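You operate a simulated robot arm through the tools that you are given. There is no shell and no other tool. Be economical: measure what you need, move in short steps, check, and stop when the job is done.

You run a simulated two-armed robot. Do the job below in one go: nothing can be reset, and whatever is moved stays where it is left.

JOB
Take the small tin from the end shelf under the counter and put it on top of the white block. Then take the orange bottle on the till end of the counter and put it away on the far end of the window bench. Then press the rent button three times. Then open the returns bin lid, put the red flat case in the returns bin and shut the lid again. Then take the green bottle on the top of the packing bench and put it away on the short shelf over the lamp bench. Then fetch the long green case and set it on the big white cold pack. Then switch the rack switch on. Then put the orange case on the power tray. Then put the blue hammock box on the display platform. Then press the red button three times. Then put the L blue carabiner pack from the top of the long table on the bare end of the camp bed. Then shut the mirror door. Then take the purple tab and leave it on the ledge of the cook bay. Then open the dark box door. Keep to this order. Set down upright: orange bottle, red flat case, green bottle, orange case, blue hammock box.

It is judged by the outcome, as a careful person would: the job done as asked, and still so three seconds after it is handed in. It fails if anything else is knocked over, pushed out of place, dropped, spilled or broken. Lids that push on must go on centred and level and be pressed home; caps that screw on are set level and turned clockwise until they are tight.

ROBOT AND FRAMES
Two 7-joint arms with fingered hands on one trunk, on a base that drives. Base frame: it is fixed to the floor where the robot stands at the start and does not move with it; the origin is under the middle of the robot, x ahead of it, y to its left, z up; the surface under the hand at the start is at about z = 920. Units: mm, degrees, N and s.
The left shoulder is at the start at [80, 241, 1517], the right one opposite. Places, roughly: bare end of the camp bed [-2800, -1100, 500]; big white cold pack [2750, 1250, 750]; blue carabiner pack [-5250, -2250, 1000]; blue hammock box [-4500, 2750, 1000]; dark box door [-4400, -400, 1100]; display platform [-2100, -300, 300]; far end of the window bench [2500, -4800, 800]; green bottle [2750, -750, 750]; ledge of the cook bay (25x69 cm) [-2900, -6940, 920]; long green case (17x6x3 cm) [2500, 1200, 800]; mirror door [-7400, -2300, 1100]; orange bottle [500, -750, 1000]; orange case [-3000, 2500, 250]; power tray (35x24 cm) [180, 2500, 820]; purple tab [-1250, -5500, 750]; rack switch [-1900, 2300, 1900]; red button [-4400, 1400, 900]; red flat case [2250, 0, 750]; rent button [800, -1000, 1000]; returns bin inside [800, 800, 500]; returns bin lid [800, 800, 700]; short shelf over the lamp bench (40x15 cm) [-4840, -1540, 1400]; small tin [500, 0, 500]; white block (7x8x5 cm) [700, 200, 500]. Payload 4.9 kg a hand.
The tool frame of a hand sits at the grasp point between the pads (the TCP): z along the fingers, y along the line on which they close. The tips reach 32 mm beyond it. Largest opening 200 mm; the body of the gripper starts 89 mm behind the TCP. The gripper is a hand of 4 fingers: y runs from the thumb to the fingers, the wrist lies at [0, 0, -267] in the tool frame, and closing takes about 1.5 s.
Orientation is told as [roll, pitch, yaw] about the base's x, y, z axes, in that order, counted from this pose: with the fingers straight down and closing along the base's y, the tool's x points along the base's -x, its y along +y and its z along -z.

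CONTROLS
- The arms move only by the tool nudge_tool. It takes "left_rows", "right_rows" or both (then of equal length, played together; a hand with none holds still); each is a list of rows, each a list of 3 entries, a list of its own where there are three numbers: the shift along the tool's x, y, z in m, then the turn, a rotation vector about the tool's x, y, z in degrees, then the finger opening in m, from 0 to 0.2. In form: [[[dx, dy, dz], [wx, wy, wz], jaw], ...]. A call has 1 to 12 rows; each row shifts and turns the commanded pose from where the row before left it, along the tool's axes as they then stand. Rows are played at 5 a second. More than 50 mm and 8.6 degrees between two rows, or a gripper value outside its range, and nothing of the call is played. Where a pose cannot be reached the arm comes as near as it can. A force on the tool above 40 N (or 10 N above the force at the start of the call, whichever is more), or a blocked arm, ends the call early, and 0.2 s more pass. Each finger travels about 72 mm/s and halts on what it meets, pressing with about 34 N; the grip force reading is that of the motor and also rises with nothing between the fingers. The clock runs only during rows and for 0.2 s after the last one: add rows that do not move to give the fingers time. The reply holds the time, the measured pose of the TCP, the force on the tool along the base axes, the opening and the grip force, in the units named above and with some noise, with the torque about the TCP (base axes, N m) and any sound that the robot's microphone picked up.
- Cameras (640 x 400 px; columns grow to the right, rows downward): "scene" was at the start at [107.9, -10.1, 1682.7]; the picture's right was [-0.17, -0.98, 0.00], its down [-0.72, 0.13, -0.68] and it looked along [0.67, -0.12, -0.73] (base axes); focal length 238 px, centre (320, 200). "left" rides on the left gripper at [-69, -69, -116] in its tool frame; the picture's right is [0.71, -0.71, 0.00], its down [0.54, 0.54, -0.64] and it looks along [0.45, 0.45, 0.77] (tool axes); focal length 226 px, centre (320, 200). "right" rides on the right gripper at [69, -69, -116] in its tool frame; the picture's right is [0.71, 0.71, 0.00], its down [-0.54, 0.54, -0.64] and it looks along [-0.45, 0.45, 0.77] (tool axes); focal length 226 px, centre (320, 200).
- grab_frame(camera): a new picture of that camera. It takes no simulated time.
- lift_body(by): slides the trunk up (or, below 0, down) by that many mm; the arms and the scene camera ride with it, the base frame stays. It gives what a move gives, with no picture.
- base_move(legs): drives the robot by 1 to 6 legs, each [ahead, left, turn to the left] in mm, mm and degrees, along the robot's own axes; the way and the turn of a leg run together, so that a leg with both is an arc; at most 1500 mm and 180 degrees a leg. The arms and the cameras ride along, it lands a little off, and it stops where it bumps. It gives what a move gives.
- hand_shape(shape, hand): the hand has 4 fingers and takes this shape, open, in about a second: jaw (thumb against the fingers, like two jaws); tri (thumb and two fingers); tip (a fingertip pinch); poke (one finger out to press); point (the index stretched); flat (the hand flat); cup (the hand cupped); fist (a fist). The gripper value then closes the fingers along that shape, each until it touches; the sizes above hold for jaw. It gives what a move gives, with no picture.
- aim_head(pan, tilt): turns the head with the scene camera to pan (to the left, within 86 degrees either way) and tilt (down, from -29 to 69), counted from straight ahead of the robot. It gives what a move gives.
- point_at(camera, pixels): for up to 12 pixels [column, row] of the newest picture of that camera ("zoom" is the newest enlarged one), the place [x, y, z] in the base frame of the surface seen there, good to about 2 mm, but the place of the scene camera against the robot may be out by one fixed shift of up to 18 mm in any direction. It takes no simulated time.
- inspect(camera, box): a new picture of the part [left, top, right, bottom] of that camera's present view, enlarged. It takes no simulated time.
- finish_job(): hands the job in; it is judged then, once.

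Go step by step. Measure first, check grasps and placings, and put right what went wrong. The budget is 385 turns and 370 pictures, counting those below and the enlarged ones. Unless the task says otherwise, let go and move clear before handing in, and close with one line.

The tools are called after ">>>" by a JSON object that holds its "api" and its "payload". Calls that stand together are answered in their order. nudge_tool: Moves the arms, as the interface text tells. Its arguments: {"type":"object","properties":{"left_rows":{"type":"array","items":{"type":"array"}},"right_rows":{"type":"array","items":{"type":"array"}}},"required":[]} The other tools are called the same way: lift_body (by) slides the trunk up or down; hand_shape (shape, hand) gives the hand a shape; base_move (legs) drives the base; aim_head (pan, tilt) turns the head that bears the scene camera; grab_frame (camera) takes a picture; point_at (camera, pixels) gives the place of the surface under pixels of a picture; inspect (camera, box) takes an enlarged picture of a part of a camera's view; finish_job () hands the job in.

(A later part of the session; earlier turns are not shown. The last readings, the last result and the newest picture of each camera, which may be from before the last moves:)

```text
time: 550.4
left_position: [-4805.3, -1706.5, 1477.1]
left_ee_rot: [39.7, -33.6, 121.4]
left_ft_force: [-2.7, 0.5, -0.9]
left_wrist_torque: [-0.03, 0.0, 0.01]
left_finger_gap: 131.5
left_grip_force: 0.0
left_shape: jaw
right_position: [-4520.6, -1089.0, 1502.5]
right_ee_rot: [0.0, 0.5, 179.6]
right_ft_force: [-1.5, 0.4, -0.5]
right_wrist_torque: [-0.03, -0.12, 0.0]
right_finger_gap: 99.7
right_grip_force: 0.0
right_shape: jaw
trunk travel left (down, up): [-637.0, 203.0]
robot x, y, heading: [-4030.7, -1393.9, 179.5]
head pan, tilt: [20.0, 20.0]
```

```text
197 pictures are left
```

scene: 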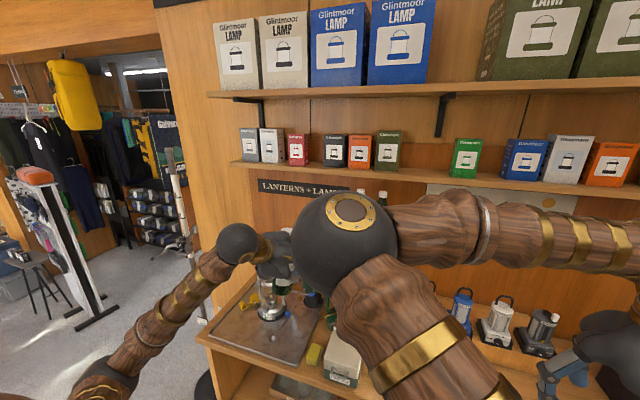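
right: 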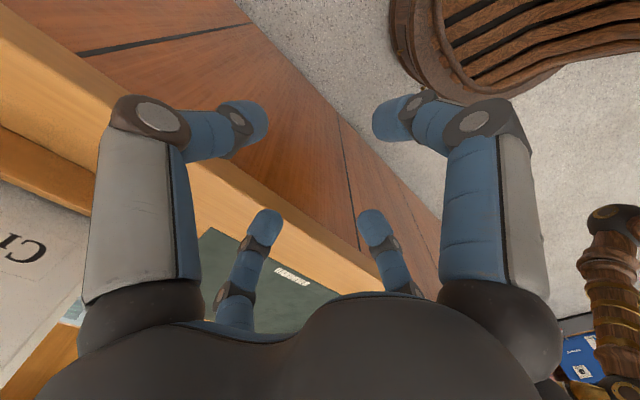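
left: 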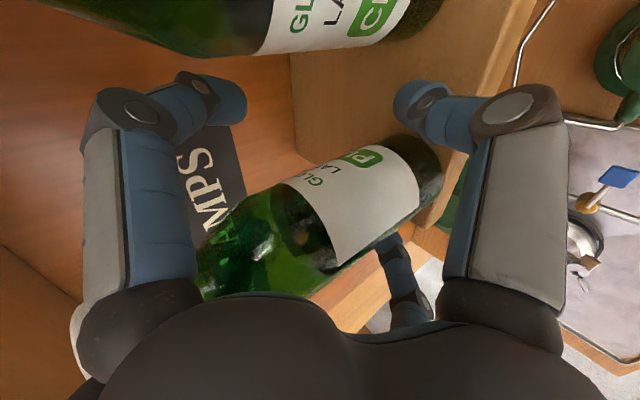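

Withdrawing cleanly; continue back.

>>> {"api": "base_move", "payload": {"legs": [[-60, 0, 0]]}}

>>> {"api": "grab_frame", "payload": {"camera": "left"}}

```text
time: 551.3
left_position: [-4746.6, -1705.0, 1477.1]
left_ee_rot: [39.5, -33.6, 121.5]
left_ft_force: [-2.6, -0.7, -0.7]
left_wrist_torque: [-0.02, -0.07, -0.01]
left_finger_gap: 131.4
left_grip_force: 0.0
left_shape: jaw
right_position: [-4462.9, -1089.2, 1503.1]
right_ee_rot: [0.0, 0.5, 179.6]
right_ft_force: [-1.8, 0.2, -0.3]
right_wrist_torque: [0.02, -0.16, 0.0]
right_finger_gap: 99.7
right_grip_force: 0.1
right_shape: jaw
trunk travel left (down, up): [-637.0, 203.0]
robot x, y, heading: [-3966.7, -1395.2, 179.8]
head pan, tilt: [20.0, 20.0]
```

```text
196 pictures are left
```

left: 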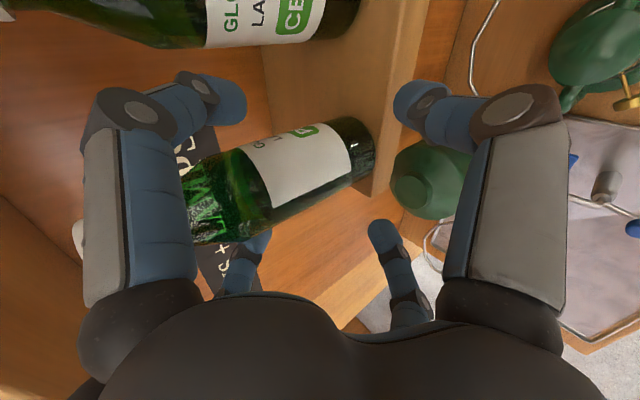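

The green bottle stands on the shelf. Next is the long green case at the packing bench's other end. I'll retreat, turn, and look for a northern route (y≈1500).

>>> {"api": "base_move", "payload": {"legs": [[-290, 0, 0], [0, 0, -179.7], [0, 1400, 0]]}}

>>> {"api": "aim_head", "payload": {"pan": 45, "tilt": 30}}

>>> {"api": "grab_frame", "payload": {"camera": "scene"}}

```text
time: 567.0
left_position: [-2941.5, 289.0, 1484.0]
left_ee_rot: [40.0, -33.8, -58.2]
left_ft_force: [0.8, 0.2, 0.3]
left_wrist_torque: [0.01, -0.01, 0.01]
left_finger_gap: 131.4
left_grip_force: 0.1
left_shape: jaw
right_position: [-3219.0, -331.3, 1506.2]
right_ee_rot: [0.2, 0.0, 0.3]
right_ft_force: [-0.9, -0.3, -0.2]
right_wrist_torque: [0.03, 0.0, -0.02]
right_finger_gap: 99.3
right_grip_force: 0.1
right_shape: jaw
trunk travel left (down, up): [-637.0, 203.0]
robot x, y, heading: [-3704.3, -30.7, 0.4]
head pan, tilt: [20.0, 20.0]
```

```text
time: 567.9
left_position: [-2942.1, 290.5, 1483.3]
left_ee_rot: [40.1, -33.8, -58.2]
left_ft_force: [-0.6, -0.1, 0.1]
left_wrist_torque: [-0.02, -0.01, 0.01]
left_finger_gap: 131.3
left_grip_force: 0.1
left_shape: jaw
right_position: [-3219.5, -329.4, 1505.0]
right_ee_rot: [0.0, 0.0, 0.4]
right_ft_force: [0.0, 0.2, 0.0]
right_wrist_torque: [-0.05, -0.02, 0.01]
right_finger_gap: 99.7
right_grip_force: 0.0
right_shape: jaw
trunk travel left (down, up): [-637.0, 203.0]
robot x, y, heading: [-3702.0, -31.2, 0.1]
head pan, tilt: [45.0, 30.0]
```

```text
195 pictures are left
```

scene: 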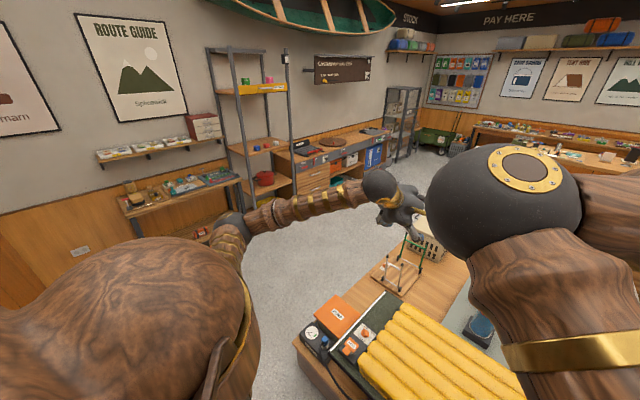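

A clear northern aisle. Strafe left to y≈1450 and drive along it to the packing bench.

>>> {"api": "base_move", "payload": {"legs": [[0, 1450, 0], [1500, 0, 0], [1500, 0, 0], [1500, 0, 0], [780, 0, 0]]}}

>>> {"api": "aim_head", "payload": {"pan": -5, "tilt": 45}}

>>> {"api": "grab_frame", "payload": {"camera": "scene"}}

```text
time: 600.0
left_position: [2299.0, 1870.0, 1484.7]
left_ee_rot: [40.2, -34.0, -57.3]
left_ft_force: [-0.3, 1.0, 0.5]
left_wrist_torque: [0.01, 0.0, 0.03]
left_finger_gap: 131.3
left_grip_force: 0.1
left_shape: jaw
right_position: [2031.7, 1244.3, 1506.5]
right_ee_rot: [0.0, -0.1, 1.3]
right_ft_force: [-0.2, 1.2, 0.3]
right_wrist_torque: [0.01, 0.0, -0.02]
right_finger_gap: 99.7
right_grip_force: 0.0
right_shape: jaw
trunk travel left (down, up): [-637.0, 203.0]
robot x, y, heading: [1546.0, 1536.9, 1.4]
head pan, tilt: [45.0, 30.0]
```

```text
time: 601.2
left_position: [2300.3, 1870.7, 1483.5]
left_ee_rot: [40.1, -33.9, -57.2]
left_ft_force: [0.3, 0.7, -0.2]
left_wrist_torque: [0.03, 0.01, -0.02]
left_finger_gap: 131.5
left_grip_force: 0.0
left_shape: jaw
right_position: [2032.8, 1245.4, 1505.8]
right_ee_rot: [0.0, 0.0, 1.2]
right_ft_force: [-0.6, -0.7, -0.1]
right_wrist_torque: [-0.02, 0.0, 0.04]
right_finger_gap: 99.7
right_grip_force: 0.1
right_shape: jaw
trunk travel left (down, up): [-637.0, 203.0]
robot x, y, heading: [1544.2, 1536.8, 1.0]
head pan, tilt: [-5.0, 45.0]
```

```text
194 pictures are left
```

scene: 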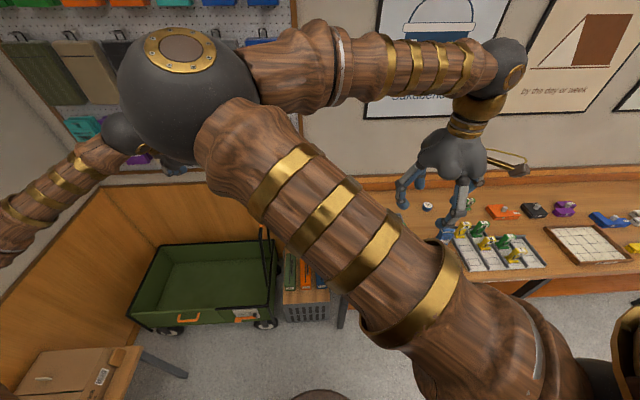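

>>> {"api": "lift_body", "payload": {"by": -230}}

>>> {"api": "grab_frame", "payload": {"camera": "right"}}

```text
time: 603.6
left_position: [2301.5, 1870.7, 1254.0]
left_ee_rot: [40.0, -33.7, -57.2]
left_ft_force: [0.2, 0.8, 0.1]
left_wrist_torque: [0.02, 0.01, -0.01]
left_finger_gap: 131.5
left_grip_force: 0.0
left_shape: jaw
right_position: [2033.2, 1245.4, 1274.8]
right_ee_rot: [0.0, 0.0, 1.3]
right_ft_force: [0.6, -0.1, 0.1]
right_wrist_torque: [-0.01, -0.06, 0.0]
right_finger_gap: 99.8
right_grip_force: 0.1
right_shape: jaw
trunk travel left (down, up): [-407.0, 433.0]
robot x, y, heading: [1549.4, 1532.4, 1.2]
head pan, tilt: [-5.0, 45.0]
```

```text
193 pictures are left
```

right: 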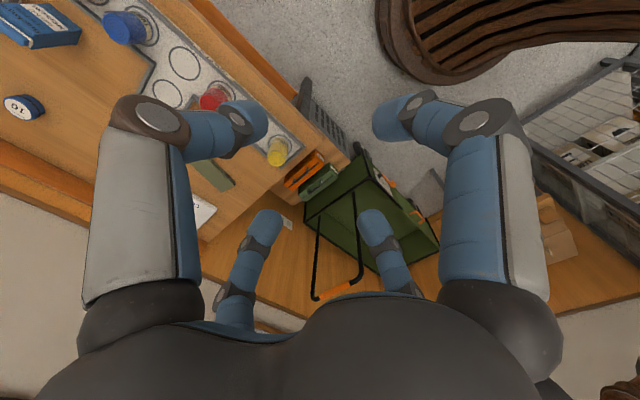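

>>> {"api": "point_at", "payload": {"camera": "right", "pixels": [[213, 175], [207, 163], [222, 188], [202, 168], [228, 183], [205, 212], [196, 230], [212, 205], [275, 150], [213, 97], [280, 195]]}}

>>> {"api": "inspect", "payload": {"camera": "right", "box": [170, 130, 270, 260]}}

```text
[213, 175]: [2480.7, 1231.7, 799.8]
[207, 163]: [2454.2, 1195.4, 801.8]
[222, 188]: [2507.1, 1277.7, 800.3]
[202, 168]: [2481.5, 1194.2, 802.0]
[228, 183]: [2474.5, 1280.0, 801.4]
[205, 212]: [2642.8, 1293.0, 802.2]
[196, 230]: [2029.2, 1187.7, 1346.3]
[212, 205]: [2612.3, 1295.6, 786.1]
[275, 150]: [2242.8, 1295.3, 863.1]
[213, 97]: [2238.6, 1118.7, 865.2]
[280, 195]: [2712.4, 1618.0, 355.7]
```

```text
3.08 times, centred on (220, 195) of right
```

zoom: 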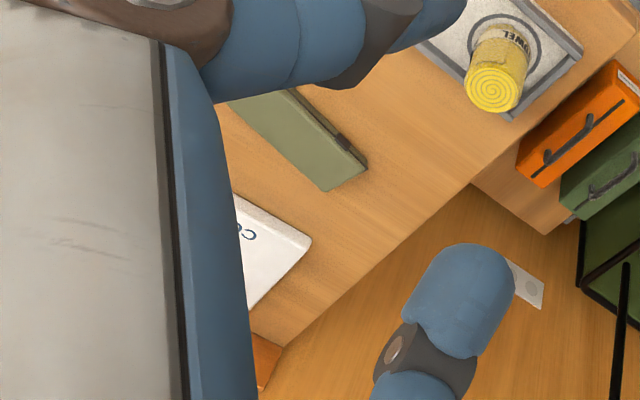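

Green case centre ≈(2481,1200), top z≈801, long along y. The cold pack is behind it. Move in and rotate the right hand 45° so two fingers bear on each long side.

>>> {"api": "base_move", "payload": {"legs": [[245, -50, -1.2]]}}

>>> {"api": "nudge_tool", "payload": {"right_rows": [[[-0.045, 0, 0], [0, 0, 0], 0.13], [[-0.045, 0, 0], [0, 0, 0], 0.13], [[-0.045, 0, 0], [0, 0, 0], 0.13], [[-0.045, 0, 0], [0, 0, 0], 0.13], [[0, 0, 0.04], [0, 0, 7.5], 0.13], [[0, 0, 0.04], [0, 0, 7.5], 0.13], [[0, 0, 0.04], [0, 0, 7.5], 0.13], [[0, 0, 0.04], [0, 0, 7.5], 0.13], [[0, 0, 0.04], [0, 0, 7.5], 0.13], [[0, 0, 0.04], [0, 0, 7.5], 0.13], [[0, 0, 0], [0, 0, 0], 0.13]]}}

>>> {"api": "grab_frame", "payload": {"camera": "right"}}

```text
time: 605.5
left_position: [2558.3, 1806.8, 1254.5]
left_ee_rot: [40.3, -33.9, -58.5]
left_ft_force: [-0.2, 0.1, -0.1]
left_wrist_torque: [0.02, -0.03, 0.0]
left_finger_gap: 131.3
left_grip_force: 0.1
left_shape: jaw
right_position: [2277.8, 1187.1, 1276.8]
right_ee_rot: [0.0, -0.1, 0.1]
right_ft_force: [-0.7, 0.1, -0.4]
right_wrist_torque: [-0.02, -0.03, -0.01]
right_finger_gap: 99.6
right_grip_force: 0.0
right_shape: jaw
trunk travel left (down, up): [-407.0, 433.0]
robot x, y, heading: [1797.2, 1485.2, 0.2]
head pan, tilt: [-5.0, 45.0]
```

```text
time: 607.9
left_position: [2559.5, 1808.2, 1254.4]
left_ee_rot: [40.1, -34.0, -58.4]
left_ft_force: [-0.4, 0.7, -0.1]
left_wrist_torque: [-0.02, -0.03, -0.01]
left_finger_gap: 131.1
left_grip_force: 0.1
left_shape: jaw
right_position: [2460.2, 1185.9, 1037.3]
right_ee_rot: [0.1, 0.0, -45.0]
right_ft_force: [0.7, -0.7, 0.5]
right_wrist_torque: [0.02, -0.01, 0.0]
right_finger_gap: 129.8
right_grip_force: 0.1
right_shape: jaw
trunk travel left (down, up): [-407.0, 433.0]
robot x, y, heading: [1795.4, 1489.7, 0.4]
head pan, tilt: [-5.0, 45.0]
```

```text
191 pictures are left
```

right: 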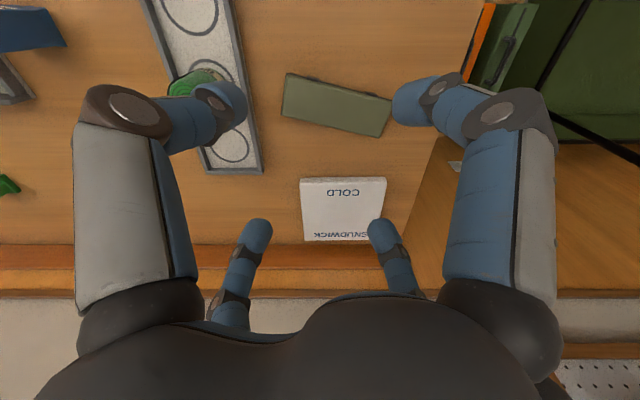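

Both are in clear view. Measure the case's corners and the cold pack's corners.

>>> {"api": "point_at", "payload": {"camera": "right", "pixels": [[287, 78], [285, 116], [388, 97], [380, 134], [336, 107], [302, 182], [384, 180], [306, 238], [380, 232], [343, 210], [350, 160]]}}

```text
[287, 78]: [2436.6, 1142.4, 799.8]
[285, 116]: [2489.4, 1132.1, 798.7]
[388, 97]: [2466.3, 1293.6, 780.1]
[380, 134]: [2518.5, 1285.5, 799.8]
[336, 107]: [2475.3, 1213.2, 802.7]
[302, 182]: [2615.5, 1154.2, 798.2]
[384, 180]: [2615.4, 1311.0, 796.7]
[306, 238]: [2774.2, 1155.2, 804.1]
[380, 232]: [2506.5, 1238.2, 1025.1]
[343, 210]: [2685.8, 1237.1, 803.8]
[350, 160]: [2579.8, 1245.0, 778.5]
```

Case centre (2477,1213), turned ~10°; cold pack spans x 2612–2776, y 1152–1313, top z≈803. Align, descend, grip.

>>> {"api": "nudge_tool", "payload": {"right_rows": [[[0.0071, 0.0311, 0], [0, 0, 0], 0.135], [[0, 0, 0], [0, 0, 5.2], 0.135], [[0, 0, 0], [0, 0, 5.2], 0.135], [[0, 0, 0.0444], [0, 0, 0], 0.135], [[0, 0, 0.0444], [0, 0, 0], 0.135], [[0, 0, 0.0444], [0, 0, 0], 0.135], [[0, 0, 0.0444], [0, 0, 0], 0.135], [[0, 0, 0], [0, 0, 0], 0.135]]}}

>>> {"api": "grab_frame", "payload": {"camera": "right"}}

```text
time: 609.7
left_position: [2558.8, 1808.1, 1253.7]
left_ee_rot: [40.1, -33.9, -58.4]
left_ft_force: [0.5, 0.0, 1.0]
left_wrist_torque: [-0.01, -0.02, 0.01]
left_finger_gap: 131.4
left_grip_force: 0.2
left_shape: jaw
right_position: [2475.0, 1214.3, 858.2]
right_ee_rot: [0.1, 0.0, -55.3]
right_ft_force: [0.2, 0.2, 0.2]
right_wrist_torque: [0.03, 0.0, 0.03]
right_finger_gap: 134.5
right_grip_force: 0.1
right_shape: jaw
trunk travel left (down, up): [-407.0, 433.0]
robot x, y, heading: [1797.3, 1487.2, 0.1]
head pan, tilt: [-5.0, 45.0]
```

```text
190 pictures are left
```

right: 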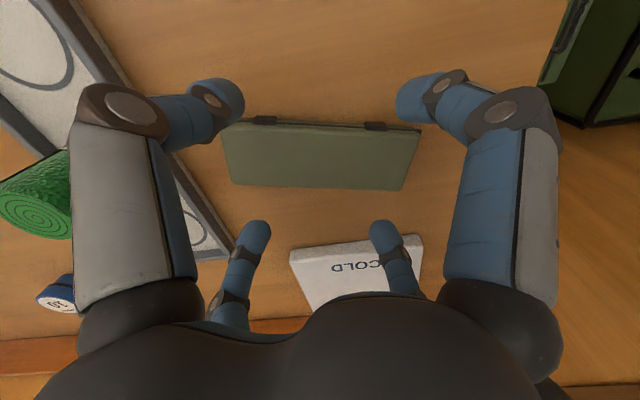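

Well aligned. Descend the last 42 mm and close.

>>> {"api": "nudge_tool", "payload": {"right_rows": [[[0, 0, 0.025], [0, 0, 0], 0.135], [[0, 0, 0.017], [0, 0, 0], 0.135], [[0, 0, 0], [0, 0, 0], 0.1], [[0, 0, 0], [0, 0, 0], 0.08], [[0, 0, 0], [0, 0, 0], 0.05], [[0, 0, 0], [0, 0, 0], 0.03], [[0, 0, 0], [0, 0, 0], 0.03], [[0, 0, 0], [0, 0, 0], 0.03]]}}

>>> {"api": "grab_frame", "payload": {"camera": "right"}}

```text
time: 611.5
left_position: [2558.3, 1807.7, 1253.7]
left_ee_rot: [40.0, -33.8, -58.5]
left_ft_force: [0.1, -1.2, -1.2]
left_wrist_torque: [-0.01, 0.01, 0.05]
left_finger_gap: 131.3
left_grip_force: 0.0
left_shape: jaw
right_position: [2477.5, 1215.1, 816.6]
right_ee_rot: [0.0, 0.1, -55.3]
right_ft_force: [-0.1, -0.8, -0.9]
right_wrist_torque: [-0.03, 0.01, 0.01]
right_finger_gap: 68.7
right_grip_force: 33.3
right_shape: jaw
trunk travel left (down, up): [-407.0, 433.0]
robot x, y, heading: [1795.2, 1483.9, 0.4]
head pan, tilt: [-5.0, 45.0]
```

```text
189 pictures are left
```

right: 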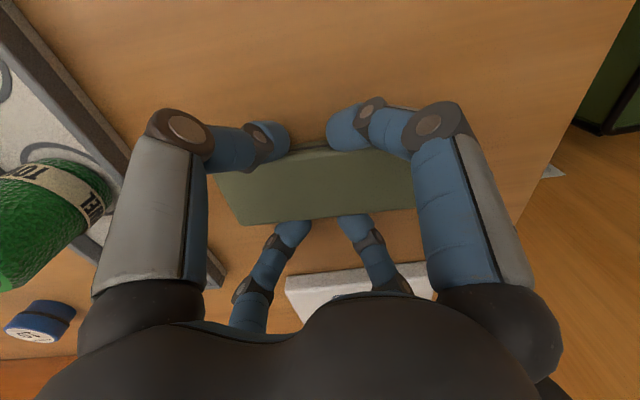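

Gripped. Lift 70 mm and carry over the cold pack.

>>> {"api": "nudge_tool", "payload": {"right_rows": [[[0, 0, -0.035], [0, 0, 0], 0.03], [[0, 0, -0.035], [0, 0, 0], 0.03], [[-0.0219, 0.0376, 0], [0, 0, 0], 0.03], [[-0.0219, 0.0376, 0], [0, 0, 0], 0.03], [[-0.0219, 0.0376, 0], [0, 0, 0], 0.03], [[-0.0219, 0.0376, 0], [0, 0, 0], 0.03], [[-0.0219, 0.0376, 0], [0, 0, 0], 0.03], [[0, 0, 0], [0, 0, 0], 0.03]]}}

>>> {"api": "grab_frame", "payload": {"camera": "right"}}

```text
time: 613.3
left_position: [2558.4, 1808.2, 1254.5]
left_ee_rot: [40.2, -33.9, -58.5]
left_ft_force: [0.1, 0.1, -0.1]
left_wrist_torque: [-0.04, -0.06, -0.04]
left_finger_gap: 131.4
left_grip_force: 0.0
left_shape: jaw
right_position: [2694.1, 1233.4, 888.2]
right_ee_rot: [0.0, 0.0, -55.3]
right_ft_force: [-0.6, 0.0, 0.0]
right_wrist_torque: [-0.06, -0.02, 0.03]
right_finger_gap: 67.9
right_grip_force: 34.1
right_shape: jaw
trunk travel left (down, up): [-407.0, 433.0]
robot x, y, heading: [1793.5, 1487.3, 0.2]
head pan, tilt: [-5.0, 45.0]
```

```text
188 pictures are left
```

right: 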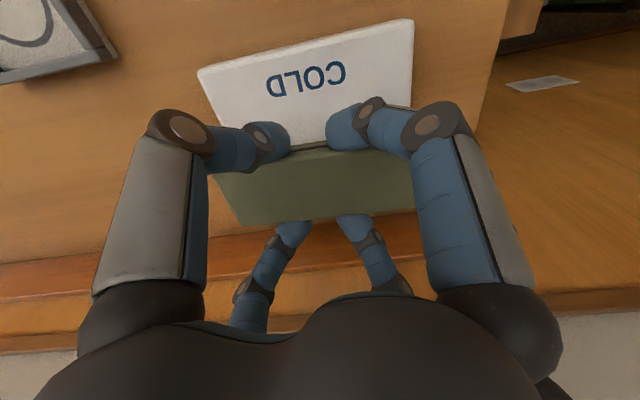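

Over the pack. Lower and creep to contact.

>>> {"api": "nudge_tool", "payload": {"right_rows": [[[0, 0, 0.038], [0, 0, 0], 0.03], [[0, 0, 0.003], [0, 0, 0], 0.03], [[0, 0, 0.002], [0, 0, 0], 0.03], [[0, 0, 0.002], [0, 0, 0], 0.03], [[0, 0, 0], [0, 0, 0], 0.03]]}}

```text
time: 614.5
left_position: [2558.8, 1808.4, 1253.5]
left_ee_rot: [40.1, -33.9, -58.3]
left_ft_force: [1.0, -0.1, 0.0]
left_wrist_torque: [0.04, 0.0, -0.02]
left_finger_gap: 131.4
left_grip_force: 0.0
left_shape: jaw
right_position: [2692.7, 1232.9, 841.4]
right_ee_rot: [0.0, 0.0, -55.3]
right_ft_force: [-0.4, -0.1, -1.0]
right_wrist_torque: [-0.03, 0.02, 0.01]
right_finger_gap: 67.8
right_grip_force: 33.7
right_shape: jaw
trunk travel left (down, up): [-407.0, 433.0]
robot x, y, heading: [1797.3, 1487.9, 0.2]
head pan, tilt: [-5.0, 45.0]
```

>>> {"api": "nudge_tool", "payload": {"right_rows": [[[0, 0, 0.0015], [0, 0, 0], 0.03], [[0, 0, 0], [0, 0, 0], 0.03], [[0, 0, 0.0015], [0, 0, 0], 0.03], [[0, 0, 0], [0, 0, 0], 0.03]]}}

```text
time: 615.5
left_position: [2559.7, 1806.0, 1254.1]
left_ee_rot: [40.1, -33.8, -58.3]
left_ft_force: [-0.3, 0.3, -0.5]
left_wrist_torque: [-0.01, -0.03, 0.01]
left_finger_gap: 131.7
left_grip_force: 0.0
left_shape: jaw
right_position: [2693.6, 1231.5, 838.8]
right_ee_rot: [0.0, 0.1, -55.4]
right_ft_force: [0.4, -0.6, -0.2]
right_wrist_torque: [-0.1, 0.02, 0.01]
right_finger_gap: 67.9
right_grip_force: 33.4
right_shape: jaw
trunk travel left (down, up): [-407.0, 433.0]
robot x, y, heading: [1798.0, 1484.8, -0.0]
head pan, tilt: [-5.0, 45.0]
```

>>> {"api": "nudge_tool", "payload": {"right_rows": [[[0, 0, 0.0015], [0, 0, 0], 0.03], [[0, 0, 0], [0, 0, 0], 0.03], [[0, 0, 0.0015], [0, 0, 0], 0.03], [[0, 0, 0], [0, 0, 0], 0.03]]}}

```text
time: 616.5
left_position: [2559.1, 1807.5, 1254.3]
left_ee_rot: [40.3, -33.9, -58.5]
left_ft_force: [-0.4, 0.2, 0.2]
left_wrist_torque: [0.0, 0.0, 0.0]
left_finger_gap: 131.4
left_grip_force: 0.1
left_shape: jaw
right_position: [2690.5, 1232.8, 837.1]
right_ee_rot: [0.1, -0.1, -55.2]
right_ft_force: [4.1, -1.5, 12.9]
right_wrist_torque: [-0.3, 0.13, 0.08]
right_finger_gap: 68.0
right_grip_force: 34.0
right_shape: jaw
trunk travel left (down, up): [-407.0, 433.0]
robot x, y, heading: [1794.2, 1488.7, 0.2]
head pan, tilt: [-5.0, 45.0]
```

Contact (13 N). Release and rise.

>>> {"api": "nudge_tool", "payload": {"right_rows": [[[0, 0, -0.0015], [0, 0, 0], 0.08], [[0, 0, 0], [0, 0, 0], 0.1], [[0, 0, 0], [0, 0, 0], 0.12], [[0, 0, 0], [0, 0, 0], 0.13], [[0, 0, -0.045], [0, 0, 0], 0.13], [[0, 0, -0.045], [0, 0, 0], 0.13], [[0, 0, -0.045], [0, 0, 0], 0.13], [[0, 0, -0.045], [0, 0, 0], 0.13], [[0, 0, -0.045], [0, 0, 0], 0.13], [[0, 0, -0.045], [0, 0, 0], 0.13], [[0, 0, -0.045], [0, 0, 0], 0.13]]}}

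>>> {"api": "grab_frame", "payload": {"camera": "right"}}

```text
time: 618.9
left_position: [2558.5, 1807.3, 1254.4]
left_ee_rot: [40.3, -33.8, -58.3]
left_ft_force: [-0.1, 1.2, 0.0]
left_wrist_torque: [-0.03, 0.01, -0.04]
left_finger_gap: 131.4
left_grip_force: 0.0
left_shape: jaw
right_position: [2692.1, 1232.4, 1152.6]
right_ee_rot: [0.2, 0.0, -55.4]
right_ft_force: [-1.1, 0.2, 0.0]
right_wrist_torque: [-0.01, -0.02, -0.01]
right_finger_gap: 129.5
right_grip_force: 0.1
right_shape: jaw
trunk travel left (down, up): [-407.0, 433.0]
robot x, y, heading: [1794.6, 1487.1, 0.0]
head pan, tilt: [-5.0, 45.0]
```

```text
187 pictures are left
```

right: 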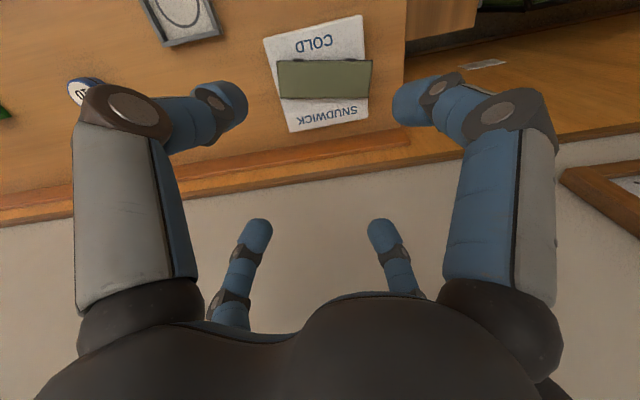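

The green case rests on the cold pack. Next the rack switch: retract, then drive west along the northern aisle.

>>> {"api": "nudge_tool", "payload": {"right_rows": [[[0.0273, -0.0395, -0.01], [0, 0, 0], 0.1], [[0.0273, -0.0395, -0.01], [0, 0, 0], 0.1], [[0.0273, -0.0395, -0.01], [0, 0, 0], 0.1], [[0.0273, -0.0395, -0.01], [0, 0, 0], 0.1], [[0, 0, -0.01], [0, 0, -7.9], 0.1], [[0, 0, -0.01], [0, 0, -7.9], 0.1], [[0, 0, -0.01], [0, 0, -7.9], 0.1], [[0, 0, -0.01], [0, 0, -7.9], 0.1], [[0, 0, 0], [0, 0, -7.9], 0.1], [[0, 0, 0], [0, 0, -7.9], 0.1], [[0, 0, 0], [0, 0, -7.9], 0.1]]}}

>>> {"api": "base_move", "payload": {"legs": [[-1500, 0, 0], [-1500, 0, 0], [-700, 0, 0], [0, 0, 90]]}}

>>> {"api": "aim_head", "payload": {"pan": 0, "tilt": 5}}

>>> {"api": "grab_frame", "payload": {"camera": "scene"}}

```text
time: 621.3
left_position: [2560.7, 1806.3, 1253.3]
left_ee_rot: [40.0, -33.8, -58.4]
left_ft_force: [-0.1, 0.0, -0.4]
left_wrist_torque: [0.0, -0.03, 0.0]
left_finger_gap: 131.4
left_grip_force: 0.0
left_shape: jaw
right_position: [2501.9, 1231.5, 1232.4]
right_ee_rot: [0.0, 0.1, 0.1]
right_ft_force: [0.5, 0.2, 0.1]
right_wrist_torque: [0.03, -0.07, -0.03]
right_finger_gap: 100.3
right_grip_force: 0.1
right_shape: jaw
trunk travel left (down, up): [-407.0, 433.0]
robot x, y, heading: [1793.2, 1487.9, 0.2]
head pan, tilt: [-5.0, 45.0]
```

```text
time: 641.7
left_position: [-1799.7, 2245.5, 1256.6]
left_ee_rot: [40.1, -34.1, 1.2]
left_ft_force: [0.9, -29.4, 3.3]
left_wrist_torque: [1.27, 0.12, 0.6]
left_finger_gap: 125.5
left_grip_force: 0.0
left_shape: jaw
right_position: [-1333.8, 1930.7, 1235.1]
right_ee_rot: [0.1, -0.2, 61.5]
right_ft_force: [0.1, -0.2, -0.7]
right_wrist_torque: [-0.02, -0.04, 0.03]
right_finger_gap: 100.3
right_grip_force: 0.0
right_shape: jaw
trunk travel left (down, up): [-407.0, 433.0]
robot x, y, heading: [-1892.1, 1436.2, 62.0]
head pan, tilt: [-5.0, 45.0]
stopped in leg 4: the force on the tool passed its limit at 44 N (the readings are from after the stop); the commanded pose is now the measured one
```

```text
time: 642.7
left_position: [-1800.5, 2247.6, 1256.9]
left_ee_rot: [40.5, -34.0, 1.3]
left_ft_force: [1.1, -31.6, 3.9]
left_wrist_torque: [1.45, 0.18, 0.66]
left_finger_gap: 124.9
left_grip_force: 0.1
left_shape: jaw
right_position: [-1332.4, 1930.8, 1234.8]
right_ee_rot: [0.2, -0.4, 61.4]
right_ft_force: [0.0, 0.2, -0.1]
right_wrist_torque: [0.01, -0.01, -0.01]
right_finger_gap: 100.2
right_grip_force: 0.1
right_shape: jaw
trunk travel left (down, up): [-407.0, 433.0]
robot x, y, heading: [-1894.4, 1438.3, 61.4]
head pan, tilt: [0.0, 5.0]
```

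```text
186 pictures are left
```

scene: 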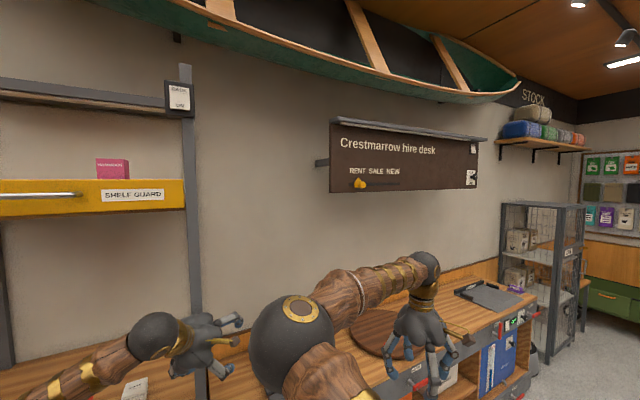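

My left hand touched the rack's post while turning. Back away at once and inspect.

>>> {"api": "base_move", "payload": {"legs": [[-250, 0, 0]]}}

>>> {"api": "base_move", "payload": {"legs": [[0, 0, 28]]}}

>>> {"api": "aim_head", "payload": {"pan": 10, "tilt": 10}}

>>> {"api": "grab_frame", "payload": {"camera": "scene"}}

```text
time: 644.6
left_position: [-1921.9, 2034.5, 1252.0]
left_ee_rot: [40.0, -34.0, 1.7]
left_ft_force: [0.2, -0.2, 0.4]
left_wrist_torque: [0.0, -0.02, -0.01]
left_finger_gap: 131.6
left_grip_force: 0.1
left_shape: jaw
right_position: [-1451.2, 1717.6, 1231.9]
right_ee_rot: [0.0, 0.1, 61.5]
right_ft_force: [0.2, 0.2, 0.1]
right_wrist_torque: [-0.01, 0.01, 0.0]
right_finger_gap: 100.1
right_grip_force: 0.0
right_shape: jaw
trunk travel left (down, up): [-407.0, 433.0]
robot x, y, heading: [-2014.3, 1217.0, 61.6]
head pan, tilt: [0.0, 5.0]
```

```text
time: 646.4
left_position: [-2314.4, 1980.0, 1253.6]
left_ee_rot: [39.9, -33.9, 29.8]
left_ft_force: [-1.0, 0.9, 0.9]
left_wrist_torque: [0.02, 0.0, 0.01]
left_finger_gap: 131.6
left_grip_force: 0.0
left_shape: jaw
right_position: [-1752.2, 1922.1, 1231.8]
right_ee_rot: [-0.1, 0.1, 89.5]
right_ft_force: [-0.5, 0.3, -0.1]
right_wrist_torque: [-0.01, -0.03, -0.01]
right_finger_gap: 99.9
right_grip_force: 0.1
right_shape: jaw
trunk travel left (down, up): [-407.0, 433.0]
robot x, y, heading: [-2014.1, 1214.9, 90.1]
head pan, tilt: [0.0, 5.0]
```

```text
time: 647.1
left_position: [-2316.6, 1980.9, 1253.0]
left_ee_rot: [39.9, -34.0, 29.8]
left_ft_force: [0.2, -0.1, 0.6]
left_wrist_torque: [-0.01, 0.01, -0.03]
left_finger_gap: 131.5
left_grip_force: 0.0
left_shape: jaw
right_position: [-1751.8, 1920.7, 1233.0]
right_ee_rot: [0.1, 0.0, 89.4]
right_ft_force: [0.5, -0.5, -0.1]
right_wrist_torque: [-0.02, 0.0, -0.01]
right_finger_gap: 100.1
right_grip_force: 0.1
right_shape: jaw
trunk travel left (down, up): [-407.0, 433.0]
robot x, y, heading: [-2014.5, 1217.9, 89.8]
head pan, tilt: [10.0, 10.0]
```

```text
185 pictures are left
```

scene: 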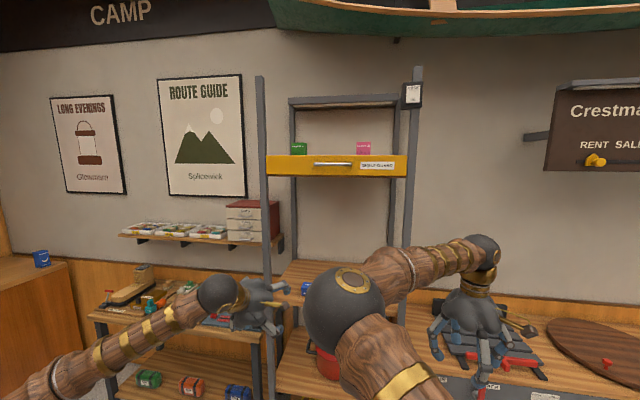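

The rack stands unmoved. The switch box is at (411,95) on its right post. Enlarge and measure.

>>> {"api": "inspect", "payload": {"camera": "scene", "box": [380, 65, 440, 115]}}

>>> {"api": "point_at", "payload": {"camera": "zoom", "pixels": [[330, 200], [270, 130], [395, 130], [330, 130], [330, 260], [270, 300], [395, 300], [330, 330], [330, 160]]}}

```text
8.00 times, centred on (410, 90) of scene
```

zoom: 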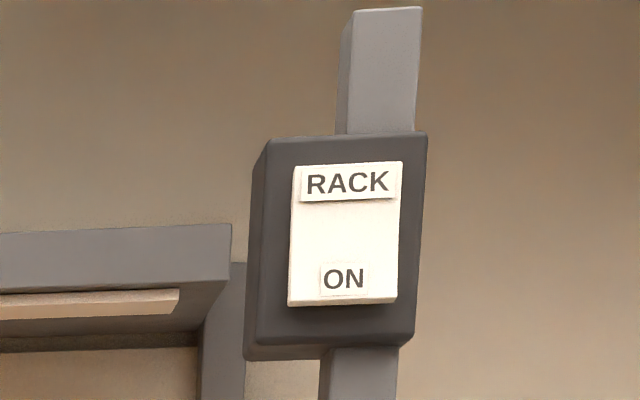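

```text
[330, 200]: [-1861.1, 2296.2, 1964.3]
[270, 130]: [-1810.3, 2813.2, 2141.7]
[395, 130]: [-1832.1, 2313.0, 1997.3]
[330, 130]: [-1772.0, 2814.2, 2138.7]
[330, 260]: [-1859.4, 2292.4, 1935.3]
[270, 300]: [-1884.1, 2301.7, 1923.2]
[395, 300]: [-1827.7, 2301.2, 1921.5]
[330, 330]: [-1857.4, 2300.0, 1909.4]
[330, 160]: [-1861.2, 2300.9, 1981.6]
```

The rocker's ON end is the lower part (x≈-1856, z≈1926 true), protruding toward me, so it's off; I must press the ON end. Prepare: left hand in poke shape, base right 460, trunk up; check the canoe's height overhead.

>>> {"api": "point_at", "payload": {"camera": "scene", "pixels": [[350, 32], [480, 20], [300, 20], [415, 70]]}}

>>> {"api": "base_move", "payload": {"legs": [[-60, -460, 0]]}}

>>> {"api": "hand_shape", "payload": {"shape": "poke", "hand": "left"}}

>>> {"api": "lift_body", "payload": {"by": 400}}

```text
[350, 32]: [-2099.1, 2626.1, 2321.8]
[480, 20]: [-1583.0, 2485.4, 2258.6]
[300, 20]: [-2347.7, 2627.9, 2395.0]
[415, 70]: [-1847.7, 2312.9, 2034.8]
```

```text
time: 649.9
left_position: [-1858.5, 1917.0, 1252.4]
left_ee_rot: [40.1, -34.1, 29.8]
left_ft_force: [0.0, 0.1, 0.1]
left_wrist_torque: [0.01, -0.01, -0.01]
left_finger_gap: 131.4
left_grip_force: 0.1
left_shape: jaw
right_position: [-1296.0, 1857.4, 1232.7]
right_ee_rot: [0.0, 0.0, 89.5]
right_ft_force: [-0.6, 0.4, 0.4]
right_wrist_torque: [0.05, 0.0, 0.04]
right_finger_gap: 100.2
right_grip_force: 0.1
right_shape: jaw
trunk travel left (down, up): [-407.0, 433.0]
robot x, y, heading: [-1556.6, 1153.1, 89.7]
head pan, tilt: [10.0, 10.0]
```

```text
time: 650.8
left_position: [-1857.2, 1916.9, 1254.3]
left_ee_rot: [40.0, -34.0, 29.8]
left_ft_force: [0.2, -0.2, -0.4]
left_wrist_torque: [0.02, -0.04, -0.02]
left_finger_gap: 0.1
left_grip_force: 0.2
left_shape: poke
right_position: [-1294.5, 1857.5, 1231.4]
right_ee_rot: [0.0, 0.0, 89.6]
right_ft_force: [0.5, 0.1, -0.2]
right_wrist_torque: [0.0, 0.01, 0.02]
right_finger_gap: 100.1
right_grip_force: 0.1
right_shape: jaw
trunk travel left (down, up): [-407.0, 433.0]
robot x, y, heading: [-1557.8, 1156.1, 89.8]
head pan, tilt: [10.0, 10.0]
```

```text
time: 654.6
left_position: [-1856.9, 1917.4, 1652.4]
left_ee_rot: [39.9, -34.0, 29.8]
left_ft_force: [0.5, 0.4, -0.4]
left_wrist_torque: [0.0, -0.06, 0.0]
left_finger_gap: 0.0
left_grip_force: 0.0
left_shape: poke
right_position: [-1294.4, 1857.4, 1632.8]
right_ee_rot: [0.0, 0.0, 89.6]
right_ft_force: [-0.4, -0.4, 0.2]
right_wrist_torque: [0.0, -0.06, -0.01]
right_finger_gap: 100.2
right_grip_force: 0.1
right_shape: jaw
trunk travel left (down, up): [-807.0, 33.0]
robot x, y, heading: [-1554.9, 1157.0, 89.7]
head pan, tilt: [10.0, 10.0]
```

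>>> {"api": "nudge_tool", "payload": {"left_rows": [[[-0.0231, 0.022, -0.0263], [0, 0, 0], 0], [[-0.0231, 0.022, -0.0263], [0, 0, 0], 0], [[-0.0231, 0.022, -0.0263], [0, 0, 0], 0], [[-0.0231, 0.022, -0.0263], [0, 0, 0], 0], [[-0.0231, 0.022, -0.0263], [0, 0, 0], 0], [[-0.0231, 0.022, -0.0263], [0, 0, 0], 0], [[-0.0231, 0.022, -0.0263], [0, 0, 0], 0], [[0, 0, 0], [0, 0, 0], 0]]}}

>>> {"api": "grab_frame", "payload": {"camera": "left"}}

```text
time: 656.4
left_position: [-1855.7, 1919.7, 1943.0]
left_ee_rot: [39.9, -34.0, 29.8]
left_ft_force: [-0.2, -0.7, 0.8]
left_wrist_torque: [0.05, 0.02, 0.01]
left_finger_gap: 0.0
left_grip_force: 0.1
left_shape: poke
right_position: [-1293.8, 1856.8, 1631.9]
right_ee_rot: [0.0, 0.0, 89.6]
right_ft_force: [0.5, -0.2, 0.3]
right_wrist_torque: [0.02, 0.0, 0.0]
right_finger_gap: 99.9
right_grip_force: 0.1
right_shape: jaw
trunk travel left (down, up): [-807.0, 33.0]
robot x, y, heading: [-1556.8, 1152.0, 89.8]
head pan, tilt: [10.0, 10.0]
```

```text
183 pictures are left
```

left: 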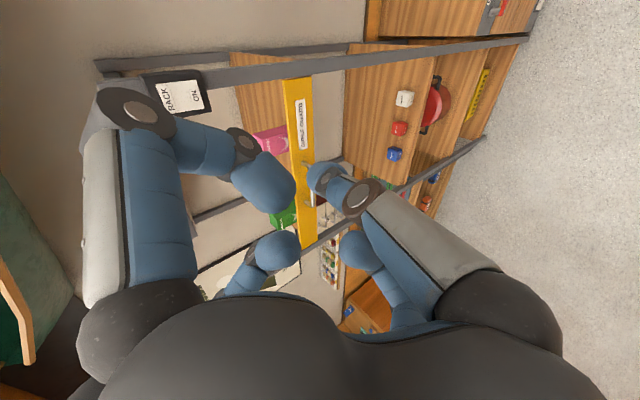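

Measure the ON end in this left view (195,97).

>>> {"api": "point_at", "payload": {"camera": "left", "pixels": [[195, 97], [188, 97], [200, 95], [170, 98], [180, 85], [183, 110], [320, 178], [313, 172], [330, 195]]}}

>>> {"api": "inspect", "payload": {"camera": "left", "box": [140, 60, 360, 230]}}

```text
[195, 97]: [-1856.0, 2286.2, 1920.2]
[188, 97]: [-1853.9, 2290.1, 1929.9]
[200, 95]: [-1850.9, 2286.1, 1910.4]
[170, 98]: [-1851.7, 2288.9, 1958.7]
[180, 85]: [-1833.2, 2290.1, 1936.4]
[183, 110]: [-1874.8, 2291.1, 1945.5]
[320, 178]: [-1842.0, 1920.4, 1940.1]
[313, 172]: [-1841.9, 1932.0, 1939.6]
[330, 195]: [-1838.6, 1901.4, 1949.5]
```

```text
2.35 times, centred on (250, 145) of left
```

zoom: 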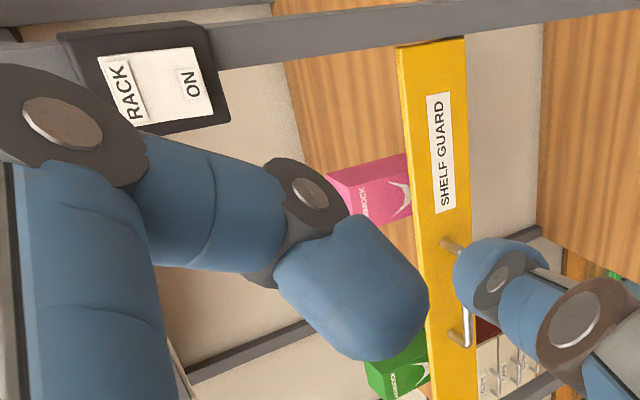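

ON end at (-1855,2286,1920). The poke tip is at ≈(-1854,1940,1926). Lower 6 mm and drive in 300 mm.

>>> {"api": "nudge_tool", "payload": {"left_rows": [[[0.0034, -0.0032, 0.0038], [0, 0, 0], 0], [[0, 0, 0], [0, 0, 0], 0]]}}

>>> {"api": "base_move", "payload": {"legs": [[300, 0, 0.2]]}}

>>> {"api": "inspect", "payload": {"camera": "left", "box": [140, 60, 420, 260]}}

```text
time: 657.0
left_position: [-1856.6, 1917.0, 1937.0]
left_ee_rot: [40.1, -34.0, 29.8]
left_ft_force: [0.9, 0.5, 0.2]
left_wrist_torque: [-0.03, 0.02, 0.02]
left_finger_gap: 0.0
left_grip_force: 0.0
left_shape: poke
right_position: [-1294.3, 1856.5, 1631.8]
right_ee_rot: [-0.1, 0.1, 89.6]
right_ft_force: [0.1, 0.7, -0.7]
right_wrist_torque: [0.01, 0.01, -0.01]
right_finger_gap: 100.1
right_grip_force: 0.1
right_shape: jaw
trunk travel left (down, up): [-807.0, 33.0]
robot x, y, heading: [-1553.8, 1156.0, 89.7]
head pan, tilt: [10.0, 10.0]
```

```text
time: 659.0
left_position: [-1866.4, 2205.0, 1941.1]
left_ee_rot: [40.3, -34.1, 30.3]
left_ft_force: [0.5, -1.5, 0.2]
left_wrist_torque: [0.04, -0.01, 0.0]
left_finger_gap: 0.2
left_grip_force: 0.0
left_shape: poke
right_position: [-1304.0, 2153.4, 1636.0]
right_ee_rot: [0.1, -0.3, 90.3]
right_ft_force: [0.0, -0.2, -0.1]
right_wrist_torque: [0.08, 0.0, -0.02]
right_finger_gap: 100.3
right_grip_force: 0.1
right_shape: jaw
trunk travel left (down, up): [-807.0, 33.0]
robot x, y, heading: [-1557.2, 1453.2, 90.4]
head pan, tilt: [10.0, 10.0]
```

```text
2.00 times, centred on (280, 160) of left
```

zoom: 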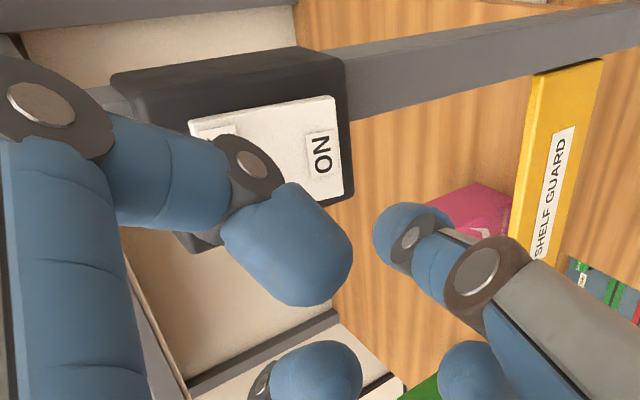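

>>> {"api": "nudge_tool", "payload": {"left_rows": [[[-0.0037, -0.0089, 0.0037], [0, 0, 0], 0], [[-0.0185, 0.0219, 0.0347], [0, 0, 0], 0], [[0, 0, 0], [0, 0, 0], 0]]}}

>>> {"api": "grab_frame", "payload": {"camera": "left"}}

```text
time: 659.8
left_position: [-1858.3, 2256.5, 1933.0]
left_ee_rot: [40.1, -34.0, 30.4]
left_ft_force: [0.3, -0.2, 0.7]
left_wrist_torque: [0.03, -0.03, 0.0]
left_finger_gap: 0.2
left_grip_force: 0.1
left_shape: poke
right_position: [-1301.9, 2159.2, 1632.8]
right_ee_rot: [0.0, 0.0, 90.1]
right_ft_force: [0.2, 0.2, 0.5]
right_wrist_torque: [0.03, 0.01, 0.0]
right_finger_gap: 100.1
right_grip_force: 0.1
right_shape: jaw
trunk travel left (down, up): [-807.0, 33.0]
robot x, y, heading: [-1555.9, 1454.1, 90.6]
head pan, tilt: [10.0, 10.0]
```

```text
180 pictures are left
```

left: 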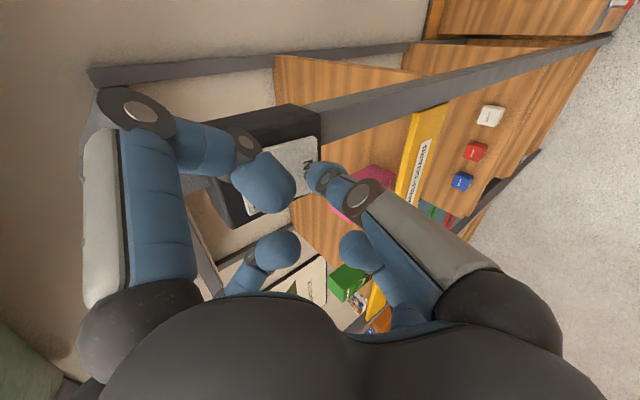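

The finger is right at the ON end. Press forward in small steps.

>>> {"api": "nudge_tool", "payload": {"left_rows": [[[-0.0021, 0.0024, 0.0039], [0, 0, 0], 0], [[-0.0021, 0.0024, 0.0039], [0, 0, 0], 0], [[-0.0021, 0.0024, 0.0039], [0, 0, 0], 0], [[-0.0021, 0.0024, 0.0039], [0, 0, 0], 0], [[0, 0, 0], [0, 0, 0], 0]]}}

>>> {"api": "inspect", "payload": {"camera": "left", "box": [200, 90, 400, 230]}}

```text
time: 661.0
left_position: [-1861.5, 2265.9, 1936.5]
left_ee_rot: [40.3, -34.1, 30.4]
left_ft_force: [-5.3, -31.4, -5.0]
left_wrist_torque: [-0.84, 0.17, -0.15]
left_finger_gap: 0.2
left_grip_force: 0.0
left_shape: poke
right_position: [-1306.4, 2152.1, 1637.6]
right_ee_rot: [-0.1, -0.3, 90.3]
right_ft_force: [-0.3, -0.4, -0.4]
right_wrist_torque: [-0.01, 0.01, 0.0]
right_finger_gap: 100.4
right_grip_force: 0.0
right_shape: jaw
trunk travel left (down, up): [-807.0, 33.0]
robot x, y, heading: [-1553.7, 1452.7, 90.4]
head pan, tilt: [10.0, 10.0]
```

```text
2.86 times, centred on (300, 160) of left
```

zoom: 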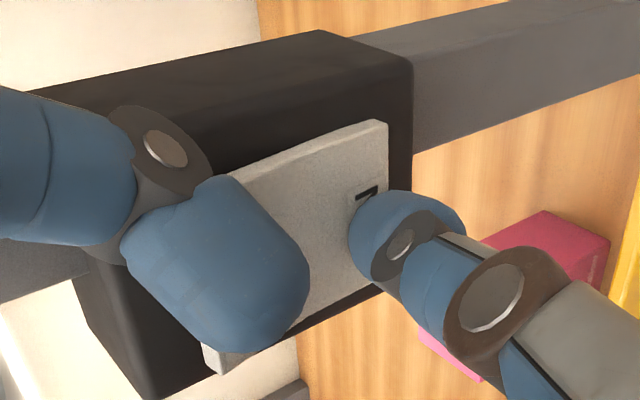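

31 N and no click yet. Push slightly more.

>>> {"api": "nudge_tool", "payload": {"left_rows": [[[-0.0012, 0.0015, 0.0023], [0, 0, 0], 0], [[0, 0, 0], [0, 0, 0], 0]]}}

>>> {"api": "inspect", "payload": {"camera": "left", "box": [200, 90, 400, 230]}}

```text
time: 661.6
left_position: [-1861.5, 2266.2, 1935.4]
left_ee_rot: [40.1, -33.8, 30.8]
left_ft_force: [-5.1, -33.4, -1.8]
left_wrist_torque: [-0.78, 0.14, -0.18]
left_finger_gap: 0.0
left_grip_force: 0.1
left_shape: poke
right_position: [-1304.6, 2150.7, 1637.3]
right_ee_rot: [0.0, -0.3, 90.3]
right_ft_force: [0.0, 0.6, -0.5]
right_wrist_torque: [-0.03, -0.01, 0.0]
right_finger_gap: 100.5
right_grip_force: 0.1
right_shape: jaw
trunk travel left (down, up): [-807.0, 33.0]
robot x, y, heading: [-1559.7, 1454.5, 90.6]
head pan, tilt: [10.0, 10.0]
stopped in row 2 (left hand): the force on the tool passed its limit at 43 N (the readings are from after the stop); the commanded pose is now the measured one
```

```text
2.86 times, centred on (300, 160) of left
```

zoom: 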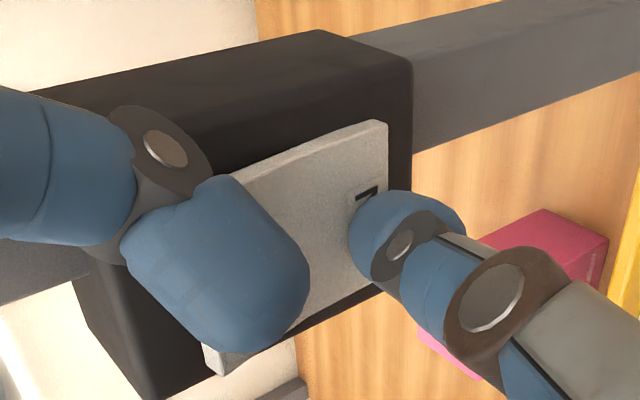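

>>> {"api": "point_at", "payload": {"camera": "zoom", "pixels": [[370, 150], [330, 160], [260, 190], [330, 220], [365, 275], [340, 290], [395, 90], [300, 90], [215, 355]]}}

```text
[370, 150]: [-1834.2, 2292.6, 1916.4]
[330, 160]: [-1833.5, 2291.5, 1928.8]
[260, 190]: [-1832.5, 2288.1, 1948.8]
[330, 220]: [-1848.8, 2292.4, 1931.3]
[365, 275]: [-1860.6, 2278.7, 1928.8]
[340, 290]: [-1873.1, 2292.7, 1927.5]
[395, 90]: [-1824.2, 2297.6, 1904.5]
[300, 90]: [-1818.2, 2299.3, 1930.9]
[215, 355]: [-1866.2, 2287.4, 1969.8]
```

The ON end moved in (2286→2293) and the top end came out; it seems flipped. Back off and check it stays.

>>> {"api": "nudge_tool", "payload": {"left_rows": [[[0.0185, -0.0219, -0.0347], [0, 0, 0], 0], [[0, 0, 0], [0, 0, 0], 0]]}}

>>> {"api": "base_move", "payload": {"legs": [[-300, 0, 0]]}}

>>> {"api": "inspect", "payload": {"camera": "left", "box": [140, 60, 240, 130]}}

>>> {"api": "inspect", "payload": {"camera": "scene", "box": [380, 40, 600, 200]}}

```text
time: 662.2
left_position: [-1859.6, 2234.5, 1932.3]
left_ee_rot: [40.0, -33.9, 30.5]
left_ft_force: [-0.4, -0.6, -0.2]
left_wrist_torque: [0.04, -0.02, -0.02]
left_finger_gap: 0.0
left_grip_force: 0.1
left_shape: poke
right_position: [-1305.3, 2159.2, 1633.4]
right_ee_rot: [0.0, 0.0, 90.3]
right_ft_force: [-0.3, 0.0, 0.4]
right_wrist_torque: [0.05, -0.01, 0.0]
right_finger_gap: 100.2
right_grip_force: 0.0
right_shape: jaw
trunk travel left (down, up): [-807.0, 33.0]
robot x, y, heading: [-1555.1, 1455.7, 90.2]
head pan, tilt: [10.0, 10.0]
```

```text
time: 664.3
left_position: [-1858.3, 1950.1, 1926.4]
left_ee_rot: [39.6, -33.7, 31.0]
left_ft_force: [0.0, 0.4, -0.6]
left_wrist_torque: [-0.02, 0.05, 0.02]
left_finger_gap: 0.0
left_grip_force: 0.2
left_shape: poke
right_position: [-1303.0, 1874.4, 1629.1]
right_ee_rot: [0.0, 0.3, 90.4]
right_ft_force: [0.4, 0.3, -0.2]
right_wrist_torque: [-0.08, -0.02, 0.0]
right_finger_gap: 100.1
right_grip_force: 0.1
right_shape: jaw
trunk travel left (down, up): [-807.0, 33.0]
robot x, y, heading: [-1550.9, 1159.2, 90.6]
head pan, tilt: [10.0, 10.0]
```

```text
5.71 times, centred on (190, 95) of left
```

zoom: 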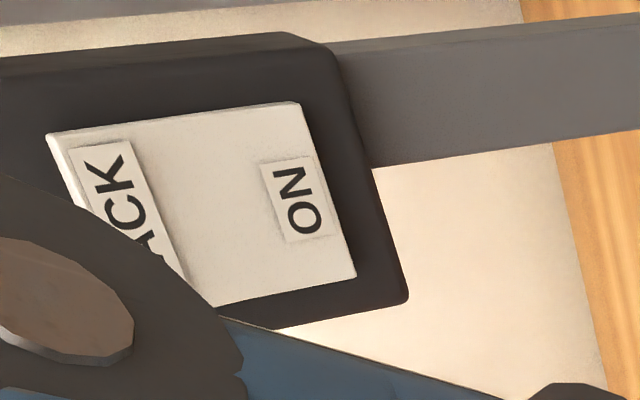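

```text
2.50 times, centred on (490, 120) of scene
```

zoom: 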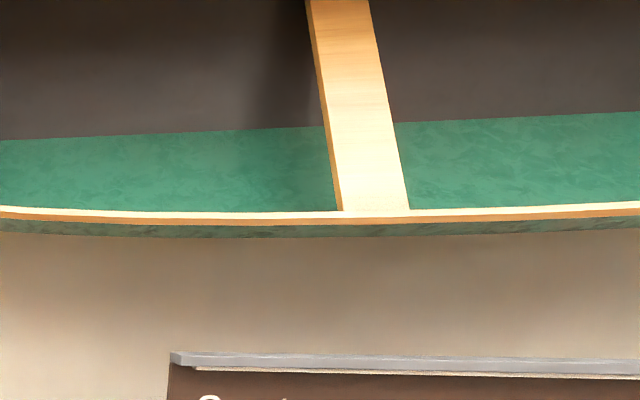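

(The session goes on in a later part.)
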